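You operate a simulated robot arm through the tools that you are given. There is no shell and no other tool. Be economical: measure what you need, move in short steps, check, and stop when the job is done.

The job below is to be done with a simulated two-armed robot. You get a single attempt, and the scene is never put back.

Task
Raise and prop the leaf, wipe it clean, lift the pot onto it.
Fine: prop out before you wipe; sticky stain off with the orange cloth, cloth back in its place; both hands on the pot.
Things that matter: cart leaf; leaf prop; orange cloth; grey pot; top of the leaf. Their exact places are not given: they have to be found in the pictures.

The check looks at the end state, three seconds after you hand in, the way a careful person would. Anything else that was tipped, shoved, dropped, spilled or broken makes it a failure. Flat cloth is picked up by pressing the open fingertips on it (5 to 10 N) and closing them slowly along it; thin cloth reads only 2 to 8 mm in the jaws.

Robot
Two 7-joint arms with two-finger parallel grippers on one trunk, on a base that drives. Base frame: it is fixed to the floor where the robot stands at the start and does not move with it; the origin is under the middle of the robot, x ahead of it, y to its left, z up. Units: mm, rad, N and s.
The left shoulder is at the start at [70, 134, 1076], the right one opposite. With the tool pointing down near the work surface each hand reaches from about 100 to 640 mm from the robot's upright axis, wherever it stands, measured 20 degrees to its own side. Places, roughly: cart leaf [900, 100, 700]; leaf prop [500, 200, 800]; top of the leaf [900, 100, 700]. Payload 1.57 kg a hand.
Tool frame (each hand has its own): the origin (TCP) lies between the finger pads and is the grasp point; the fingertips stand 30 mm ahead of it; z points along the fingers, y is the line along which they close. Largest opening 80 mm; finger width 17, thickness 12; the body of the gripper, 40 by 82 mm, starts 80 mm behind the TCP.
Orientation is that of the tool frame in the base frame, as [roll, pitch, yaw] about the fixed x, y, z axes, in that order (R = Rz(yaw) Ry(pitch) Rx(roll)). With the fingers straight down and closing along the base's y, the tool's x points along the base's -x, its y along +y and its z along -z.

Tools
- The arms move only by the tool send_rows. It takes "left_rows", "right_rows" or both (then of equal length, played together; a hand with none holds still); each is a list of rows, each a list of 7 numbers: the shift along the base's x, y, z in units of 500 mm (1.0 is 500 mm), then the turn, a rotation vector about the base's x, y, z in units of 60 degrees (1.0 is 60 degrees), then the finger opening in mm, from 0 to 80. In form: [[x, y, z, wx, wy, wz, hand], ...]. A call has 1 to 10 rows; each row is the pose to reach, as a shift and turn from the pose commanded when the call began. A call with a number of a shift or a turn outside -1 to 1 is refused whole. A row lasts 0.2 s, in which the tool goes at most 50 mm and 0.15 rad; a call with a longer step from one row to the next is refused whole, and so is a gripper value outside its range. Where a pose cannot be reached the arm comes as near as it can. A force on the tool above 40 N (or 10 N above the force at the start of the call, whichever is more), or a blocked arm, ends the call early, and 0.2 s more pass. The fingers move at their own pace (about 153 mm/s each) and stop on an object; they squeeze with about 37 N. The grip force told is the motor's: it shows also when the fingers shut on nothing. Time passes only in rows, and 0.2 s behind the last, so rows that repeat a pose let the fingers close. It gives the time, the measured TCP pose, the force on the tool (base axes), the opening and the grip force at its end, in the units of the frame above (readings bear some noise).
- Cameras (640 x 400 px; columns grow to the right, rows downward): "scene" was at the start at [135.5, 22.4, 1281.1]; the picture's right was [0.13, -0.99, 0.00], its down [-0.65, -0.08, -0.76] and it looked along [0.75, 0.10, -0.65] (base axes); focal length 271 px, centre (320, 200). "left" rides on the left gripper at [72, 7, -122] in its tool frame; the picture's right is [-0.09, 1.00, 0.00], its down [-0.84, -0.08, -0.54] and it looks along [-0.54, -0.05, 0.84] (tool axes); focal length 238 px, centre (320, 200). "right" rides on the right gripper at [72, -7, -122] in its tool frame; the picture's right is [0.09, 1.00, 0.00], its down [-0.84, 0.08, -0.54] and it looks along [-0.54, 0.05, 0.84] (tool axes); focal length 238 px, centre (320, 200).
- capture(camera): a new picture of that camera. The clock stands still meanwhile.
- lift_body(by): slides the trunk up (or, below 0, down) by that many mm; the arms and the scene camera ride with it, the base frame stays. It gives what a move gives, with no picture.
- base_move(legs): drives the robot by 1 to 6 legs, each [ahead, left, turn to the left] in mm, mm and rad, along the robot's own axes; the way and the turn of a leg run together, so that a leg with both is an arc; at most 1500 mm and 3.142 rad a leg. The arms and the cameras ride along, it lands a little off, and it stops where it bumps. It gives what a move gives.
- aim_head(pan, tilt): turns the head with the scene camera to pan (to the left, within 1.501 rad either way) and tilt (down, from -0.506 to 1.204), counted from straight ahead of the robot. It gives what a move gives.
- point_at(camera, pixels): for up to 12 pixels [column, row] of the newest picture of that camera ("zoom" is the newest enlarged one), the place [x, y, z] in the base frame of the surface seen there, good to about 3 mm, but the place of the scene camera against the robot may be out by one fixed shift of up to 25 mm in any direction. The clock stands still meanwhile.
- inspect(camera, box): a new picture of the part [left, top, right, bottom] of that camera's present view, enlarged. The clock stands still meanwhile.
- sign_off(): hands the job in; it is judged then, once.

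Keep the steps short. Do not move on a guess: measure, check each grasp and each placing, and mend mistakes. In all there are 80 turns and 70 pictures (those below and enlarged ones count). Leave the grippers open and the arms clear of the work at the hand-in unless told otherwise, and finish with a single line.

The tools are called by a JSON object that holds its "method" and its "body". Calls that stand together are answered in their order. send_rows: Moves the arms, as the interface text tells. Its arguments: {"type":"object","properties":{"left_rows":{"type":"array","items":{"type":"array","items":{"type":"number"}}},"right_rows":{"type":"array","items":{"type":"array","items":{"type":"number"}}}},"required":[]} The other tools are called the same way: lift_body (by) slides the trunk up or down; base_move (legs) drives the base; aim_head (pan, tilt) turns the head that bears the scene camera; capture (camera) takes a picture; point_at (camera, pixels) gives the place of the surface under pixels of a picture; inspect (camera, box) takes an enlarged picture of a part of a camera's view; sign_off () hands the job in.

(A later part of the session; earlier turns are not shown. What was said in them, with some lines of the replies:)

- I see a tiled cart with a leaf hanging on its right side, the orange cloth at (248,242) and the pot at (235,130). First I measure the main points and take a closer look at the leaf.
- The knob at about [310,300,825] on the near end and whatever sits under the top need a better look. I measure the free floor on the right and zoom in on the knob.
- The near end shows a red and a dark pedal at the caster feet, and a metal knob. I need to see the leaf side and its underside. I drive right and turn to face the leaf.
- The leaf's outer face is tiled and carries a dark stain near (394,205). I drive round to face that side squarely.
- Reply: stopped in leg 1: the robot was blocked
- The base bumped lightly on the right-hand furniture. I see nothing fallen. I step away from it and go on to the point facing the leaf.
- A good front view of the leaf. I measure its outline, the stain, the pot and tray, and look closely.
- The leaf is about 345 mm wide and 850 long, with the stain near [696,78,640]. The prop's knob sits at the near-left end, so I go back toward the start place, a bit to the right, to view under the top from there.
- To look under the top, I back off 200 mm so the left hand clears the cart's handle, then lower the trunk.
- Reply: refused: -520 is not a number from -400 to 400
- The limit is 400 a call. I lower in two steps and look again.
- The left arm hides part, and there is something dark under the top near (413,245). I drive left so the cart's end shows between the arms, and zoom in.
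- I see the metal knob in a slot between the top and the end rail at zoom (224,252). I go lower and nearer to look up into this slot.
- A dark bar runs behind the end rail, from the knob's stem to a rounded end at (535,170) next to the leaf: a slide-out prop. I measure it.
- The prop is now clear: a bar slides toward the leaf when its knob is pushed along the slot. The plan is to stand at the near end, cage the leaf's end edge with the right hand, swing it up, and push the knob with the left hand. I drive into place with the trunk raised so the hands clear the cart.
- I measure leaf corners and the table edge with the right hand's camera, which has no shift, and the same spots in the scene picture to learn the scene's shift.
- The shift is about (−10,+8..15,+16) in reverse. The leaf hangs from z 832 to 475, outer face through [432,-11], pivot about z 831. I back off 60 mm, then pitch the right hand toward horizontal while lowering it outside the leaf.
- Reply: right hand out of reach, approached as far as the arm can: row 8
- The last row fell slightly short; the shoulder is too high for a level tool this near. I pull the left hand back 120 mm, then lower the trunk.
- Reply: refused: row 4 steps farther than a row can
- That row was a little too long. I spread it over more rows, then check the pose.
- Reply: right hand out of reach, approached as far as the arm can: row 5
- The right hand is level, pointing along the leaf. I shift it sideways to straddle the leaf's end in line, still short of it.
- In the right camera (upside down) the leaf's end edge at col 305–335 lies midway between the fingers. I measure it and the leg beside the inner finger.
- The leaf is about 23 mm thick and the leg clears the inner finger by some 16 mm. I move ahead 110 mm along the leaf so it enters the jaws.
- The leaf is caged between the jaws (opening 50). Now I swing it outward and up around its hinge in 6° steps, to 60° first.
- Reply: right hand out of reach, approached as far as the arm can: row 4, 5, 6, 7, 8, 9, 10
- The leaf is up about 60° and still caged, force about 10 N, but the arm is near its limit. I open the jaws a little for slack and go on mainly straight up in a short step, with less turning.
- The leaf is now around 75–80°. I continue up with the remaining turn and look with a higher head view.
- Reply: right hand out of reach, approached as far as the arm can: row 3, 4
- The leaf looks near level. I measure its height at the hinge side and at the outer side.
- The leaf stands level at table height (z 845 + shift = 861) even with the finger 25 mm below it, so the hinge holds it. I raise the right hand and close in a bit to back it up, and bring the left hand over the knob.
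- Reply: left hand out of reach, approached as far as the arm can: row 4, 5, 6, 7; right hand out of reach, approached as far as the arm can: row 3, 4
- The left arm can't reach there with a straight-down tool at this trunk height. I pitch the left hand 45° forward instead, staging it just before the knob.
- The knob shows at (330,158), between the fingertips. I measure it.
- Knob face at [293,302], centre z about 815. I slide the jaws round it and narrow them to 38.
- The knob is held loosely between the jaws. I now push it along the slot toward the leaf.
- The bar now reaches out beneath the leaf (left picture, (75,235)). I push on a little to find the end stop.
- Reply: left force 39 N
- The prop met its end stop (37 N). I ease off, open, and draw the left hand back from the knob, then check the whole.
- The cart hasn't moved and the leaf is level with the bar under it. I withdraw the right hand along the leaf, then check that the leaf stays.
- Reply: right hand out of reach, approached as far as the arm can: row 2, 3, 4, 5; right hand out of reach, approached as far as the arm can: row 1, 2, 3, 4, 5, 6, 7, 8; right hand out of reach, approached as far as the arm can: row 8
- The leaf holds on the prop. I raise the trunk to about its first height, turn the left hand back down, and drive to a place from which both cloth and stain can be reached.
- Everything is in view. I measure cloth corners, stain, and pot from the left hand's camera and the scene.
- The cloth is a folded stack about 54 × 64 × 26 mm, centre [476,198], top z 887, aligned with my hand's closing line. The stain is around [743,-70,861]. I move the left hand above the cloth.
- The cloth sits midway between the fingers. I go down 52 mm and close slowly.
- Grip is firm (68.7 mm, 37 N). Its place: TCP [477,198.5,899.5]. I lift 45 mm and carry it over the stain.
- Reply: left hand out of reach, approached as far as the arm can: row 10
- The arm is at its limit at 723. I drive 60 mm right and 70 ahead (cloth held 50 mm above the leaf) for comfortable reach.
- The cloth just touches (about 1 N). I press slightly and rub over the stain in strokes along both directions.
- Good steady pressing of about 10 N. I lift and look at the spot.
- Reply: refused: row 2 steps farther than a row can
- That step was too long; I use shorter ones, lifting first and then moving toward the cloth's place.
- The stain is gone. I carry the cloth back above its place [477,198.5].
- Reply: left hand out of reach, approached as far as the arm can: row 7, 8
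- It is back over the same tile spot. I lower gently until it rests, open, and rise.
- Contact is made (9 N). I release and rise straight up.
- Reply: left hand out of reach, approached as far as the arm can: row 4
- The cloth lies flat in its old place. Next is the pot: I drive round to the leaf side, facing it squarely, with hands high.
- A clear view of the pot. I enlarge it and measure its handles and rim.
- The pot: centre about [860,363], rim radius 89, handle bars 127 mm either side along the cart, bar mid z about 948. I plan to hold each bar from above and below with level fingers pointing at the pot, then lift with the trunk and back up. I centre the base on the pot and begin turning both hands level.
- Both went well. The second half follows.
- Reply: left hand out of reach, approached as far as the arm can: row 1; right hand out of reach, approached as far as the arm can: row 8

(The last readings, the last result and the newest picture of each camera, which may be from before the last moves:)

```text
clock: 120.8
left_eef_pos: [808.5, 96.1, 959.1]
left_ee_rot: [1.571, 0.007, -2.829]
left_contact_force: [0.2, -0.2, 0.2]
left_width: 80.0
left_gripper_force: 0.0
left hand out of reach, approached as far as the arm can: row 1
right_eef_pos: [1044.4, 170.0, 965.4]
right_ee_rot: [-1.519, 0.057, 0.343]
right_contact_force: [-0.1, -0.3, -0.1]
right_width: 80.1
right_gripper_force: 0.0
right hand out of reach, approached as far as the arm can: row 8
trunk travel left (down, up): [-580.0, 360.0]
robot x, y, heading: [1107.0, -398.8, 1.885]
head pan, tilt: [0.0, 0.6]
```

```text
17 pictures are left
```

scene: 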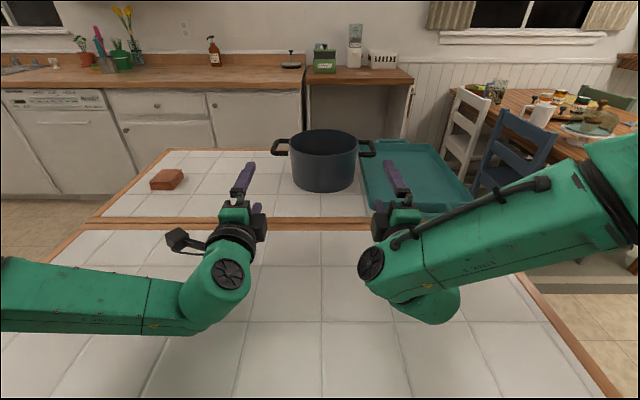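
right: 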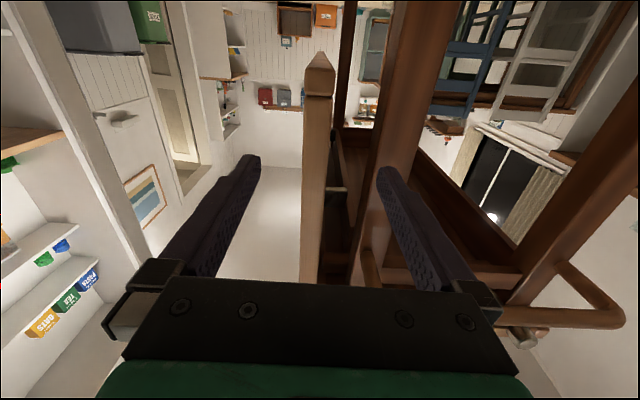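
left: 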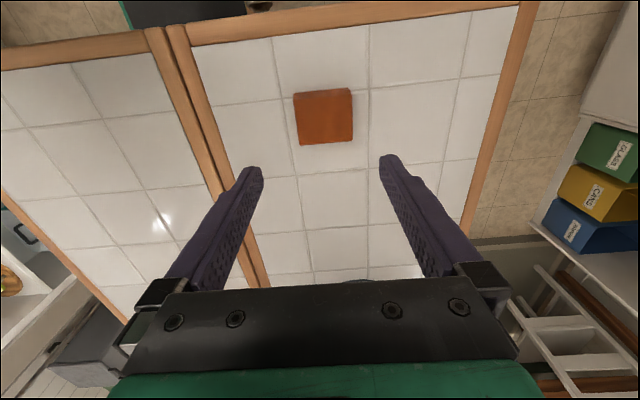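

Both hands are level and roughly in line with the handles (left bar at [740,325], right bar at [987,398]). I correct offsets and the right hand's small tilt, narrow to 56 so the lower fingers clear the tray, and extend 150 mm ahead.

{"method": "send_rows", "body": {"left_rows": [[-0.0164, 0.0576, -0.0044, 0, 0, 0, 56], [-0.0328, 0.1152, -0.0088, 0, 0, 0, 56], [-0.0492, 0.1728, -0.0132, 0, 0, 0, 56], [-0.0656, 0.2304, -0.0176, 0, 0, 0, 56], [-0.082, 0.288, -0.022, 0, 0, 0, 56], [-0.082, 0.288, -0.022, 0, 0, 0, 56]], "right_rows": [[-0.0127, 0.059, -0.0068, -0.006, -0.0136, -0.0054, 56], [-0.0254, 0.118, -0.0136, -0.012, -0.0272, -0.0108, 56], [-0.0382, 0.1769, -0.0204, -0.018, -0.0408, -0.0162, 56], [-0.0509, 0.2358, -0.0272, -0.024, -0.0544, -0.0216, 56], [-0.0636, 0.2948, -0.034, -0.03, -0.068, -0.027, 56], [-0.0636, 0.2948, -0.034, -0.03, -0.068, -0.027, 56]]}}

{"method": "capture", "body": {"camera": "left"}}

{"method": "capture", "body": {"camera": "right"}}

```text
clock: 122.2
left_eef_pos: [758.4, 212.5, 961.8]
left_ee_rot: [1.573, 0.004, -2.829]
left_contact_force: [-0.4, -0.1, 0.4]
left_width: 56.0
left_gripper_force: 0.1
left hand out of reach, approached as far as the arm can: row 4, 5, 6
right_eef_pos: [1009.2, 318.7, 951.9]
right_ee_rot: [-1.578, 0.006, 0.307]
right_contact_force: [-0.3, 0.6, -0.7]
right_width: 56.0
right_gripper_force: 0.0
right hand out of reach, approached as far as the arm can: row 1, 2, 3, 4, 5, 6
trunk travel left (down, up): [-580.0, 360.0]
robot x, y, heading: [1108.0, -403.0, 1.886]
head pan, tilt: [0.0, 0.6]
```

```text
16 pictures are left
```

left: 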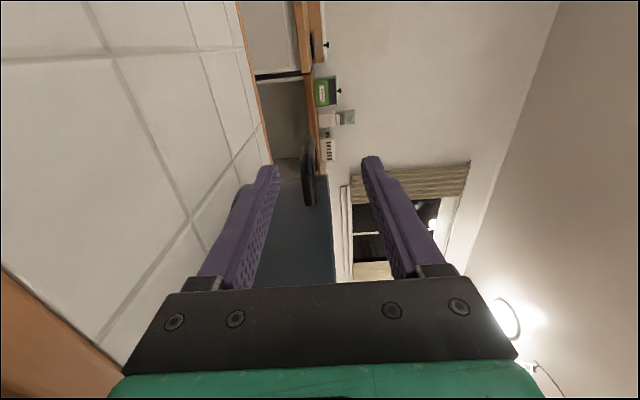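

```text
15 pictures are left
```

right: 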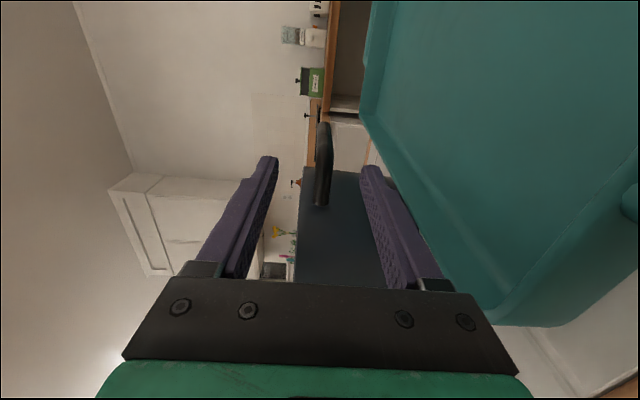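

The handles show between the fingers in both pictures. I measure them, and look straight down to see how close my body may come to the leaf's edge.

{"method": "point_at", "body": {"camera": "left", "pixels": [[307, 145], [306, 165], [307, 190], [309, 203], [302, 165]]}}

{"method": "point_at", "body": {"camera": "right", "pixels": [[324, 140], [323, 165], [321, 190], [320, 203], [330, 165], [450, 270], [400, 190]]}}

{"method": "aim_head", "body": {"pan": 0.0, "tilt": 1.2}}

{"method": "capture", "body": {"camera": "scene"}}

```text
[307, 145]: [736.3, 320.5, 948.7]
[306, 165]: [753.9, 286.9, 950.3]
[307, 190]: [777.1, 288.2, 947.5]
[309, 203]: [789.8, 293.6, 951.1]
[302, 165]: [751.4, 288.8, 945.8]
```

```text
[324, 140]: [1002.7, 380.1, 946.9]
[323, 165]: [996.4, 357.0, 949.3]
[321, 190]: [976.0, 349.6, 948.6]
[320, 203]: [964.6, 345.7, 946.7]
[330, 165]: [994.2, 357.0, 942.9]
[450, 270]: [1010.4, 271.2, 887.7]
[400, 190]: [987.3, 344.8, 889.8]
```

```text
clock: 123.2
left_eef_pos: [759.2, 212.3, 961.8]
left_ee_rot: [1.571, 0.004, -2.828]
left_contact_force: [0.1, 0.6, 0.5]
left_width: 55.9
left_gripper_force: 0.0
right_eef_pos: [1010.7, 318.6, 951.9]
right_ee_rot: [-1.578, 0.005, 0.308]
right_contact_force: [0.6, -0.4, -0.1]
right_width: 55.7
right_gripper_force: 0.0
trunk travel left (down, up): [-580.0, 360.0]
robot x, y, heading: [1104.7, -399.8, 1.883]
head pan, tilt: [0.0, 1.201]
```

```text
14 pictures are left
```

scene: 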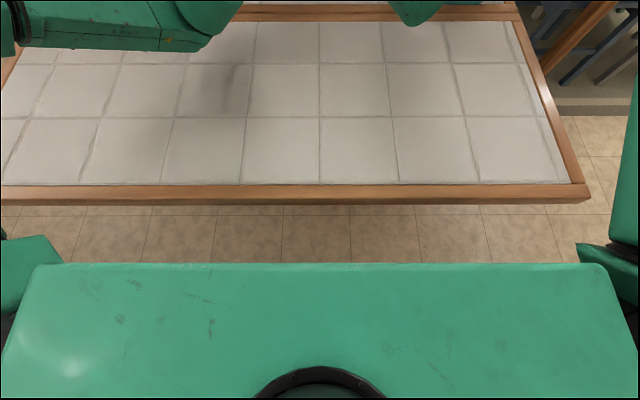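

{"method": "point_at", "body": {"camera": "scene", "pixels": [[320, 266], [320, 200], [100, 266], [560, 266], [320, 300]]}}

```text
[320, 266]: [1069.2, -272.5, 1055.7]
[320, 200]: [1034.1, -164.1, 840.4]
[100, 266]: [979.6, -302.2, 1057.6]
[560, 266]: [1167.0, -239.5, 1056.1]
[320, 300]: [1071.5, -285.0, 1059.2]
```

My chest's front is 132 mm ahead of the axis and the leaf's edge 247, so I may drive about 100 mm. First I line the hands up with the bars in side position and height (z 948).

{"method": "send_rows", "body": {"left_rows": [[0.0158, -0.0002, -0.013, 0, 0, 0, 56], [0.0316, -0.0004, -0.026, 0, 0, 0, 56], [0.0316, -0.0004, -0.026, 0, 0, 0, 56]], "right_rows": [[0.011, -0.0175, -0.004, 0, 0, 0, 56], [0.0218, -0.035, -0.008, 0, 0, 0, 56], [0.0218, -0.035, -0.008, 0, 0, 0, 56]]}}

```text
clock: 124.0
left_eef_pos: [771.3, 203.3, 953.2]
left_ee_rot: [1.571, 0.003, -2.83]
left_contact_force: [0.1, 0.0, -0.6]
left_width: 56.3
left_gripper_force: 0.0
left hand out of reach, approached as far as the arm can: row 1, 2, 3
right_eef_pos: [1014.7, 298.5, 952.7]
right_ee_rot: [-1.577, 0.006, 0.309]
right_contact_force: [-0.3, 0.5, 0.8]
right_width: 56.1
right_gripper_force: 0.1
right hand out of reach, approached as far as the arm can: row 1, 2, 3
trunk travel left (down, up): [-580.0, 360.0]
robot x, y, heading: [1107.3, -402.0, 1.888]
head pan, tilt: [0.0, 1.201]
```

Left bar is 127 mm ahead and 10 to the right; right bar 103 ahead. I lower the trunk 5 mm and drive 104 ahead with 6 to the right, so both bars enter the jaws.

{"method": "lift_body", "body": {"by": -5}}

{"method": "base_move", "body": {"legs": [[0, -6, 0], [60, 0, 0]]}}

{"method": "capture", "body": {"camera": "left"}}

{"method": "point_at", "body": {"camera": "left", "pixels": [[300, 100], [300, 130], [300, 160]]}}

```text
clock: 124.5
left_eef_pos: [773.1, 202.1, 948.3]
left_ee_rot: [1.57, 0.003, -2.83]
left_contact_force: [-0.8, 0.9, 0.1]
left_width: 55.9
left_gripper_force: 0.0
right_eef_pos: [1014.5, 298.2, 948.4]
right_ee_rot: [-1.578, 0.006, 0.308]
right_contact_force: [0.1, -0.2, -1.1]
right_width: 56.0
right_gripper_force: 0.1
trunk travel left (down, up): [-575.0, 365.0]
robot x, y, heading: [1105.6, -397.4, 1.88]
head pan, tilt: [0.0, 1.201]
```

```text
clock: 125.8
left_eef_pos: [759.5, 261.5, 949.0]
left_ee_rot: [1.574, 0.003, -2.83]
left_contact_force: [-0.2, 0.6, -1.0]
left_width: 55.9
left_gripper_force: 0.0
right_eef_pos: [1001.7, 357.0, 947.8]
right_ee_rot: [-1.578, 0.006, 0.309]
right_contact_force: [-0.8, -0.1, -1.1]
right_width: 56.1
right_gripper_force: 0.0
trunk travel left (down, up): [-575.0, 365.0]
robot x, y, heading: [1091.2, -343.7, 1.887]
head pan, tilt: [0.0, 1.201]
```

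```text
13 pictures are left
```

left: 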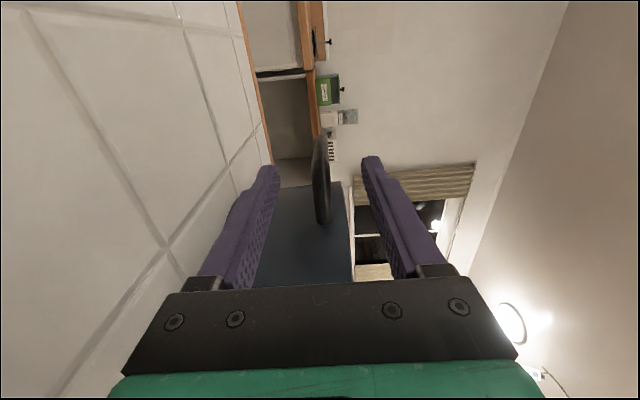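

```text
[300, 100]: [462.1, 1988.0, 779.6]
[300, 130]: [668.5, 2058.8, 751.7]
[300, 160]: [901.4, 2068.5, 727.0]
```

{"method": "point_at", "body": {"camera": "left", "pixels": [[321, 140], [320, 150], [320, 160], [320, 175], [320, 195], [322, 215]]}}

{"method": "capture", "body": {"camera": "right"}}

{"method": "point_at", "body": {"camera": "right", "pixels": [[323, 140], [323, 150], [323, 160], [322, 175], [321, 195], [320, 215]]}}

```text
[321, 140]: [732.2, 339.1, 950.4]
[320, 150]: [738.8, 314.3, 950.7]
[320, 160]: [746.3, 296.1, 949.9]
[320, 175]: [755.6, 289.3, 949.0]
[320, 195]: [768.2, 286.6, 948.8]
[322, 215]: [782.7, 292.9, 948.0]
```

```text
12 pictures are left
```

right: 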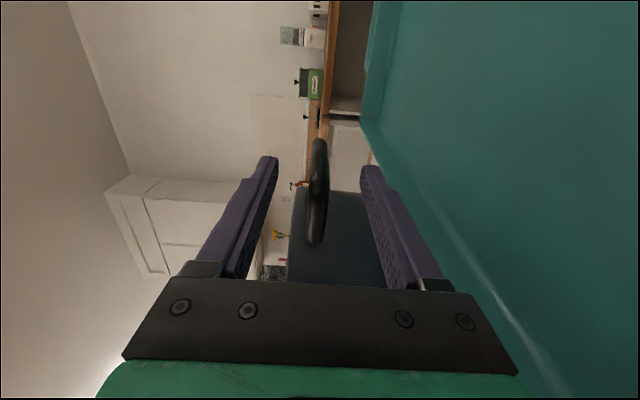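

```text
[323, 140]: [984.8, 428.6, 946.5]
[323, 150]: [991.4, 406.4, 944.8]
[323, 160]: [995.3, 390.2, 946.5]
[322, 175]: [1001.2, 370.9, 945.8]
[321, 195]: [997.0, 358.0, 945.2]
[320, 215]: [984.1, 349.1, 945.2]
```

Both hands line up with the bars within about 3 mm. I drive the last 44 mm ahead.

{"method": "base_move", "body": {"legs": [[44, 0, 0]]}}

{"method": "capture", "body": {"camera": "left"}}

{"method": "capture", "body": {"camera": "right"}}

```text
clock: 126.7
left_eef_pos: [745.7, 303.4, 948.3]
left_ee_rot: [1.572, 0.002, -2.829]
left_contact_force: [0.0, 0.6, -0.5]
left_width: 55.8
left_gripper_force: 0.0
right_eef_pos: [989.5, 398.3, 947.9]
right_ee_rot: [-1.578, 0.006, 0.311]
right_contact_force: [0.8, 1.0, 0.1]
right_width: 55.9
right_gripper_force: 0.0
trunk travel left (down, up): [-575.0, 365.0]
robot x, y, heading: [1081.1, -300.6, 1.882]
head pan, tilt: [0.0, 1.201]
```

```text
11 pictures are left
```

left: 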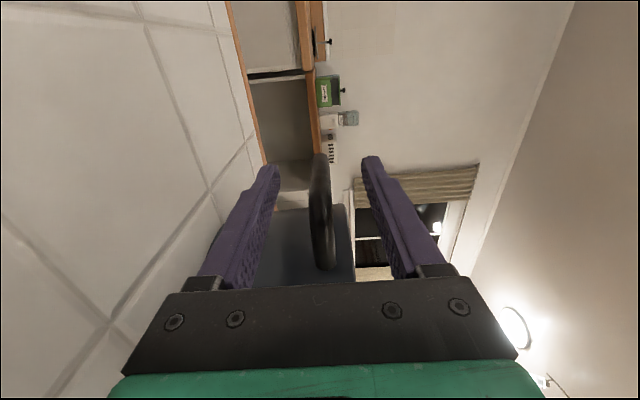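

```text
10 pictures are left
```

right: 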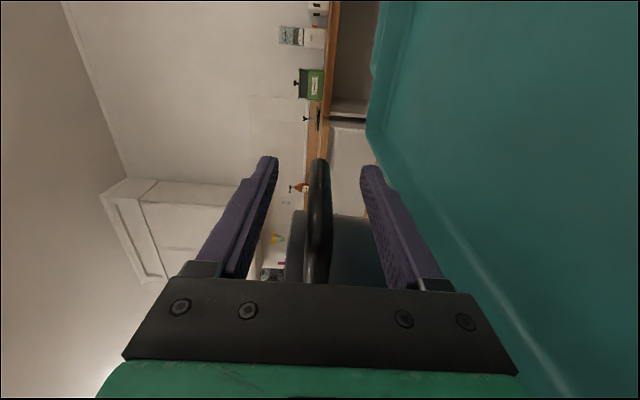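

Both bars lie between the jaws. I close both hands together, slowly.

{"method": "send_rows", "body": {"left_rows": [[0, 0, 0, 0, 0, 0, 40], [0, 0, 0, 0, 0, 0, 28], [0, 0, 0, 0, 0, 0, 18], [0, 0, 0, 0, 0, 0, 8], [0, 0, 0, 0, 0, 0, 0], [0, 0, 0, 0, 0, 0, 0]], "right_rows": [[0, 0, 0, 0, 0, 0, 40], [0, 0, 0, 0, 0, 0, 28], [0, 0, 0, 0, 0, 0, 18], [0, 0, 0, 0, 0, 0, 8], [0, 0, 0, 0, 0, 0, 0], [0, 0, 0, 0, 0, 0, 0]]}}

```text
clock: 128.1
left_eef_pos: [745.5, 304.1, 948.1]
left_ee_rot: [1.574, 0.005, -2.828]
left_contact_force: [-0.2, 2.5, 0.6]
left_width: 13.8
left_gripper_force: 30.8
right_eef_pos: [987.6, 400.3, 948.2]
right_ee_rot: [-1.578, 0.007, 0.309]
right_contact_force: [-0.2, 3.0, -0.4]
right_width: 13.9
right_gripper_force: 30.6
trunk travel left (down, up): [-575.0, 365.0]
robot x, y, heading: [1077.4, -298.7, 1.883]
head pan, tilt: [0.0, 1.201]
```

Both hold a 14 mm bar firmly. I lift with the trunk by 20 mm first and look.

{"method": "lift_body", "body": {"by": 20}}

{"method": "aim_head", "body": {"pan": 0.0, "tilt": 0.6}}

{"method": "capture", "body": {"camera": "scene"}}

```text
clock: 128.8
left_eef_pos: [745.6, 304.8, 966.3]
left_ee_rot: [1.575, 0.001, -2.829]
left_contact_force: [-2.8, 0.0, -6.0]
left_width: 14.2
left_gripper_force: 29.9
right_eef_pos: [987.1, 399.4, 966.0]
right_ee_rot: [-1.582, 0.004, 0.309]
right_contact_force: [1.8, 0.0, -6.0]
right_width: 13.9
right_gripper_force: 30.1
trunk travel left (down, up): [-595.0, 345.0]
robot x, y, heading: [1077.3, -295.0, 1.883]
head pan, tilt: [0.0, 1.201]
```

```text
clock: 129.8
left_eef_pos: [744.1, 306.4, 967.1]
left_ee_rot: [1.575, 0.004, -2.83]
left_contact_force: [-2.6, 0.4, -6.6]
left_width: 13.9
left_gripper_force: 30.6
right_eef_pos: [987.2, 400.9, 967.6]
right_ee_rot: [-1.58, 0.006, 0.307]
right_contact_force: [2.7, 0.1, -6.9]
right_width: 14.0
right_gripper_force: 30.1
trunk travel left (down, up): [-595.0, 345.0]
robot x, y, heading: [1081.5, -300.3, 1.882]
head pan, tilt: [0.0, 0.6]
```

```text
9 pictures are left
```

scene: 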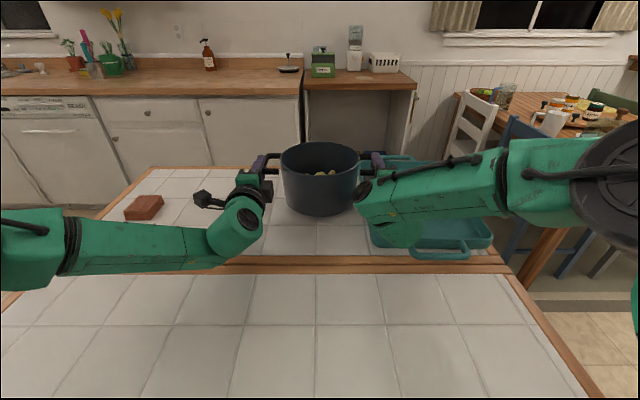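

The pot hangs level, about 6.5 N a hand. I lift 15 mm more and back the base up 250 mm to bring it over the leaf.

{"method": "lift_body", "body": {"by": 15}}

{"method": "base_move", "body": {"legs": [[-125, 0, 0], [-125, 0, 0]]}}

{"method": "capture", "body": {"camera": "scene"}}

```text
clock: 130.4
left_eef_pos: [744.8, 305.7, 981.4]
left_ee_rot: [1.573, 0.003, -2.83]
left_contact_force: [-2.2, 0.1, -6.2]
left_width: 13.9
left_gripper_force: 30.3
right_eef_pos: [987.5, 399.4, 981.7]
right_ee_rot: [-1.58, 0.006, 0.308]
right_contact_force: [2.0, -0.2, -7.5]
right_width: 13.6
right_gripper_force: 30.3
trunk travel left (down, up): [-610.0, 330.0]
robot x, y, heading: [1078.7, -297.3, 1.881]
head pan, tilt: [0.0, 0.6]
```

```text
clock: 132.6
left_eef_pos: [821.4, 68.6, 981.8]
left_ee_rot: [1.575, 0.004, -2.829]
left_contact_force: [-2.1, 0.4, -5.1]
left_width: 13.9
left_gripper_force: 30.6
right_eef_pos: [1063.5, 163.8, 980.2]
right_ee_rot: [-1.581, 0.005, 0.309]
right_contact_force: [2.6, 0.1, -7.2]
right_width: 13.9
right_gripper_force: 30.5
trunk travel left (down, up): [-610.0, 330.0]
robot x, y, heading: [1158.2, -537.5, 1.878]
head pan, tilt: [0.0, 0.6]
```

```text
8 pictures are left
```

scene: 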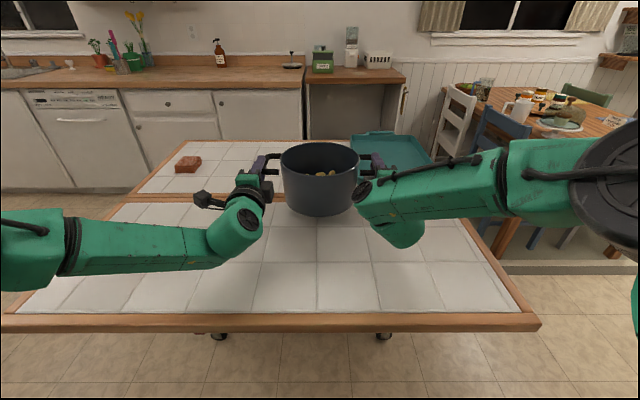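

The pot is above the hinge side of the leaf. I draw both arms back together 60 mm, the same shift for both.

{"method": "send_rows", "body": {"left_rows": [[0.0074, -0.0228, 0, 0, 0, 0, 0], [0.0147, -0.0457, 0, 0, 0, 0, 0], [0.0221, -0.0685, 0, 0, 0, 0, 0], [0.0295, -0.0914, 0, 0, 0, 0, 0], [0.0369, -0.1142, 0, 0, 0, 0, 0]], "right_rows": [[0.0074, -0.0228, 0, 0, 0, 0, 0], [0.0147, -0.0457, 0, 0, 0, 0, 0], [0.0221, -0.0685, 0, 0, 0, 0, 0], [0.0295, -0.0914, 0, 0, 0, 0, 0], [0.0369, -0.1142, 0, 0, 0, 0, 0]]}}

```text
clock: 133.8
left_eef_pos: [840.8, 7.9, 981.1]
left_ee_rot: [1.574, 0.005, -2.83]
left_contact_force: [2.6, 3.9, -5.0]
left_width: 13.8
left_gripper_force: 29.9
right_eef_pos: [1082.9, 106.1, 981.3]
right_ee_rot: [-1.581, 0.008, 0.311]
right_contact_force: [-2.3, -3.7, -6.2]
right_width: 13.8
right_gripper_force: 30.1
trunk travel left (down, up): [-610.0, 330.0]
robot x, y, heading: [1155.7, -537.4, 1.88]
head pan, tilt: [0.0, 0.6]
```

Smooth. Another 60 mm the same way.

{"method": "send_rows", "body": {"left_rows": [[0.0074, -0.0228, 0, 0, 0, 0, 0], [0.0147, -0.0457, 0, 0, 0, 0, 0], [0.0221, -0.0685, 0, 0, 0, 0, 0], [0.0295, -0.0914, 0, 0, 0, 0, 0], [0.0369, -0.1142, 0, 0, 0, 0, 0]], "right_rows": [[0.0074, -0.0228, 0, 0, 0, 0, 0], [0.0147, -0.0457, 0, 0, 0, 0, 0], [0.0221, -0.0685, 0, 0, 0, 0, 0], [0.0295, -0.0914, 0, 0, 0, 0, 0], [0.0369, -0.1142, 0, 0, 0, 0, 0]]}}

{"method": "capture", "body": {"camera": "scene"}}

```text
clock: 135.0
left_eef_pos: [858.8, -48.0, 980.2]
left_ee_rot: [1.573, 0.004, -2.83]
left_contact_force: [3.4, 0.3, -4.9]
left_width: 13.7
left_gripper_force: 29.9
right_eef_pos: [1100.7, 47.4, 982.0]
right_ee_rot: [-1.58, 0.006, 0.309]
right_contact_force: [-2.6, -0.1, -6.9]
right_width: 13.9
right_gripper_force: 30.4
trunk travel left (down, up): [-610.0, 330.0]
robot x, y, heading: [1156.7, -532.7, 1.882]
head pan, tilt: [0.0, 0.6]
```

```text
7 pictures are left
```

scene: 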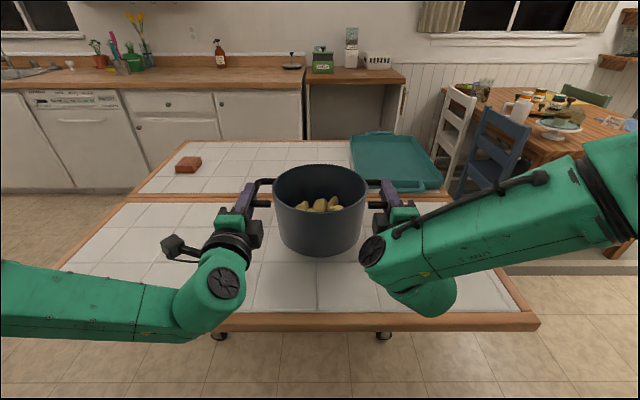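

The pot is over the middle of the leaf. I lower by the trunk: 30 mm, then in small steps to contact at hand height about 948.

{"method": "lift_body", "body": {"by": -31}}

{"method": "lift_body", "body": {"by": -3}}

```text
clock: 135.7
left_eef_pos: [859.2, -46.6, 950.1]
left_ee_rot: [1.574, 0.005, -2.829]
left_contact_force: [4.5, 1.1, -6.1]
left_width: 14.0
left_gripper_force: 30.0
right_eef_pos: [1101.2, 48.6, 950.2]
right_ee_rot: [-1.579, 0.007, 0.308]
right_contact_force: [-4.3, -1.3, -6.7]
right_width: 14.0
right_gripper_force: 30.4
trunk travel left (down, up): [-579.0, 361.0]
robot x, y, heading: [1154.8, -536.9, 1.884]
head pan, tilt: [0.0, 0.6]
```

```text
clock: 136.2
left_eef_pos: [858.5, -47.6, 949.0]
left_ee_rot: [1.571, 0.003, -2.83]
left_contact_force: [1.9, 3.6, -1.6]
left_width: 14.2
left_gripper_force: 30.5
right_eef_pos: [1101.7, 47.8, 950.1]
right_ee_rot: [-1.578, 0.006, 0.309]
right_contact_force: [-2.2, 0.7, -4.4]
right_width: 13.9
right_gripper_force: 30.4
trunk travel left (down, up): [-576.0, 364.0]
robot x, y, heading: [1155.9, -536.5, 1.879]
head pan, tilt: [0.0, 0.6]
```

Contact begins (load falling). Two more small steps.

{"method": "lift_body", "body": {"by": -2}}

{"method": "lift_body", "body": {"by": -1.5}}

```text
clock: 136.8
left_eef_pos: [858.1, -47.7, 946.9]
left_ee_rot: [1.57, 0.002, -2.83]
left_contact_force: [2.7, 5.7, 1.8]
left_width: 13.8
left_gripper_force: 30.3
right_eef_pos: [1102.7, 48.2, 947.6]
right_ee_rot: [-1.575, 0.005, 0.309]
right_contact_force: [-4.7, 0.2, -1.6]
right_width: 13.9
right_gripper_force: 30.6
trunk travel left (down, up): [-574.0, 366.0]
robot x, y, heading: [1157.5, -533.8, 1.881]
head pan, tilt: [0.0, 0.6]
```

```text
clock: 137.3
left_eef_pos: [859.0, -49.4, 945.6]
left_ee_rot: [1.57, 0.004, -2.83]
left_contact_force: [2.5, 6.4, 5.7]
left_width: 13.8
left_gripper_force: 30.4
right_eef_pos: [1101.4, 47.3, 946.5]
right_ee_rot: [-1.575, 0.008, 0.309]
right_contact_force: [-3.7, 1.3, 2.6]
right_width: 14.3
right_gripper_force: 31.0
trunk travel left (down, up): [-572.0, 367.0]
robot x, y, heading: [1155.1, -536.4, 1.885]
head pan, tilt: [0.0, 0.6]
```

The pot rests on the leaf. I open both hands together, then check.

{"method": "send_rows", "body": {"left_rows": [[0, 0, 0, 0, 0, 0, 25], [0, 0, 0, 0, 0, 0, 40], [0, 0, 0, 0, 0, 0, 56], [0, 0, 0, 0, 0, 0, 56]], "right_rows": [[0, 0, 0, 0, 0, 0, 25], [0, 0, 0, 0, 0, 0, 40], [0, 0, 0, 0, 0, 0, 56], [0, 0, 0, 0, 0, 0, 56]]}}

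{"method": "send_rows", "body": {"left_rows": [[0.0092, -0.0286, 0, 0, 0, 0, 56], [0.0184, -0.0571, 0, 0, 0, 0, 56], [0.0277, -0.0857, 0, 0, 0, 0, 56], [0.0369, -0.1142, 0, 0, 0, 0, 56]], "right_rows": [[0.0092, -0.0286, 0, 0, 0, 0, 56], [0.0184, -0.0571, 0, 0, 0, 0, 56], [0.0277, -0.0857, 0, 0, 0, 0, 56], [0.0369, -0.1142, 0, 0, 0, 0, 56]]}}

{"method": "capture", "body": {"camera": "scene"}}

```text
clock: 138.3
left_eef_pos: [859.4, -49.4, 945.3]
left_ee_rot: [1.572, 0.003, -2.829]
left_contact_force: [-0.1, 0.1, 0.3]
left_width: 55.9
left_gripper_force: 0.0
right_eef_pos: [1103.3, 47.9, 944.9]
right_ee_rot: [-1.577, 0.006, 0.31]
right_contact_force: [-0.1, 0.0, -0.8]
right_width: 56.1
right_gripper_force: 0.1
trunk travel left (down, up): [-572.0, 367.0]
robot x, y, heading: [1155.5, -537.6, 1.885]
head pan, tilt: [0.0, 0.6]
```

```text
clock: 139.3
left_eef_pos: [878.3, -105.2, 944.6]
left_ee_rot: [1.571, 0.004, -2.828]
left_contact_force: [0.1, -0.9, 0.0]
left_width: 56.2
left_gripper_force: 0.1
right_eef_pos: [1120.4, -11.6, 945.6]
right_ee_rot: [-1.577, 0.005, 0.311]
right_contact_force: [0.2, -0.8, 1.2]
right_width: 56.0
right_gripper_force: 0.1
trunk travel left (down, up): [-572.0, 367.0]
robot x, y, heading: [1155.7, -537.2, 1.885]
head pan, tilt: [0.0, 0.6]
```

```text
6 pictures are left
```

scene: 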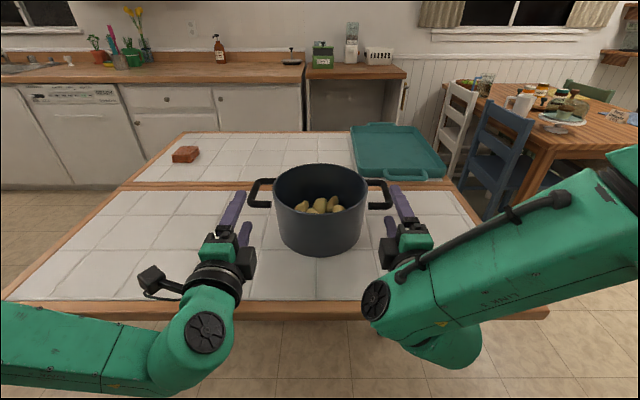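

The pot stands on the leaf. I back off 70 mm so the fingers leave the handles fully, raise the trunk, and take a final look.

{"method": "base_move", "body": {"legs": [[-70, 0, 0]]}}

{"method": "lift_body", "body": {"by": 180}}

{"method": "send_rows", "body": {"left_rows": [[0, 0, 0, 0, 0, 0, 80], [0, 0, 0, 0, 0, 0, 80]], "right_rows": [[0, 0, 0, 0, 0, 0, 80], [0, 0, 0, 0, 0, 0, 80]]}}

{"method": "capture", "body": {"camera": "scene"}}

{"method": "point_at", "body": {"camera": "scene", "pixels": [[150, 240], [480, 260], [200, 170], [320, 180]]}}

```text
clock: 140.3
left_eef_pos: [899.7, -172.2, 945.9]
left_ee_rot: [1.573, 0.004, -2.828]
left_contact_force: [-0.5, 0.2, 0.3]
left_width: 56.0
left_gripper_force: 0.0
right_eef_pos: [1141.7, -76.1, 945.9]
right_ee_rot: [-1.577, 0.004, 0.309]
right_contact_force: [-0.7, -0.1, 0.6]
right_width: 56.0
right_gripper_force: 0.1
trunk travel left (down, up): [-572.0, 367.0]
robot x, y, heading: [1178.3, -602.7, 1.884]
head pan, tilt: [0.0, 0.6]
```

```text
clock: 142.3
left_eef_pos: [899.8, -171.9, 1124.4]
left_ee_rot: [1.572, 0.005, -2.829]
left_contact_force: [0.7, -0.4, -0.5]
left_width: 56.3
left_gripper_force: 0.1
right_eef_pos: [1142.2, -76.4, 1125.3]
right_ee_rot: [-1.577, 0.004, 0.309]
right_contact_force: [-0.5, 0.0, 0.1]
right_width: 56.1
right_gripper_force: 0.0
trunk travel left (down, up): [-753.0, 187.0]
robot x, y, heading: [1176.9, -605.3, 1.885]
head pan, tilt: [0.0, 0.6]
```

```text
clock: 142.9
left_eef_pos: [898.6, -170.9, 1124.9]
left_ee_rot: [1.573, 0.003, -2.829]
left_contact_force: [0.1, -0.2, -0.1]
left_width: 80.0
left_gripper_force: 0.1
right_eef_pos: [1142.5, -75.3, 1125.3]
right_ee_rot: [-1.579, 0.005, 0.309]
right_contact_force: [0.5, 0.0, -0.5]
right_width: 79.7
right_gripper_force: 0.0
trunk travel left (down, up): [-753.0, 187.0]
robot x, y, heading: [1177.9, -606.3, 1.881]
head pan, tilt: [0.0, 0.6]
```

```text
5 pictures are left
```

scene: 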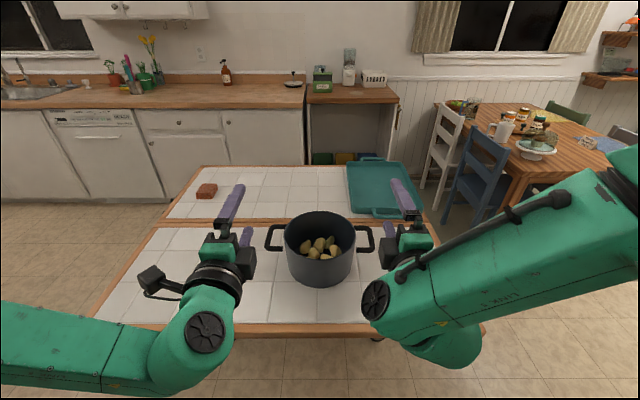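

```text
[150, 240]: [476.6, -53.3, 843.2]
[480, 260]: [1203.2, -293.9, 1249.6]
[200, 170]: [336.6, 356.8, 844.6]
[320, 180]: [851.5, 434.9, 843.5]
```

Leaf level (same height as the table), stain gone, cloth in place, pot standing on the leaf. I raise the arms further clear and hand in.

{"method": "lift_body", "body": {"by": 170}}

{"method": "inspect", "body": {"camera": "scene", "box": [60, 120, 500, 395]}}

```text
clock: 144.8
left_eef_pos: [899.9, -172.1, 1295.0]
left_ee_rot: [1.572, 0.004, -2.828]
left_contact_force: [-0.6, 0.2, 1.0]
left_width: 80.0
left_gripper_force: 0.0
right_eef_pos: [1142.6, -77.4, 1296.1]
right_ee_rot: [-1.577, 0.005, 0.308]
right_contact_force: [-0.2, -0.1, 0.8]
right_width: 80.1
right_gripper_force: 0.1
trunk travel left (down, up): [-923.0, 17.0]
robot x, y, heading: [1175.9, -602.1, 1.88]
head pan, tilt: [0.0, 0.6]
```

```text
1.45 times, centred on (280, 258) of scene
```

zoom: 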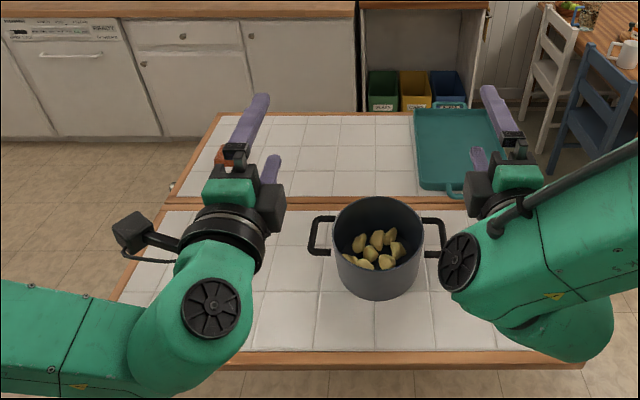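

The arms are clear, the grippers open, the knob still shows at the prop-out position, and all items are standing. I hand in.

{"method": "sign_off", "body": {}}

```text
The job is handed in.
```

The leaf is up and on its prop, the stain is wiped off, the cloth is back in its place, and the pot was set on the leaf with both hands; handed in.
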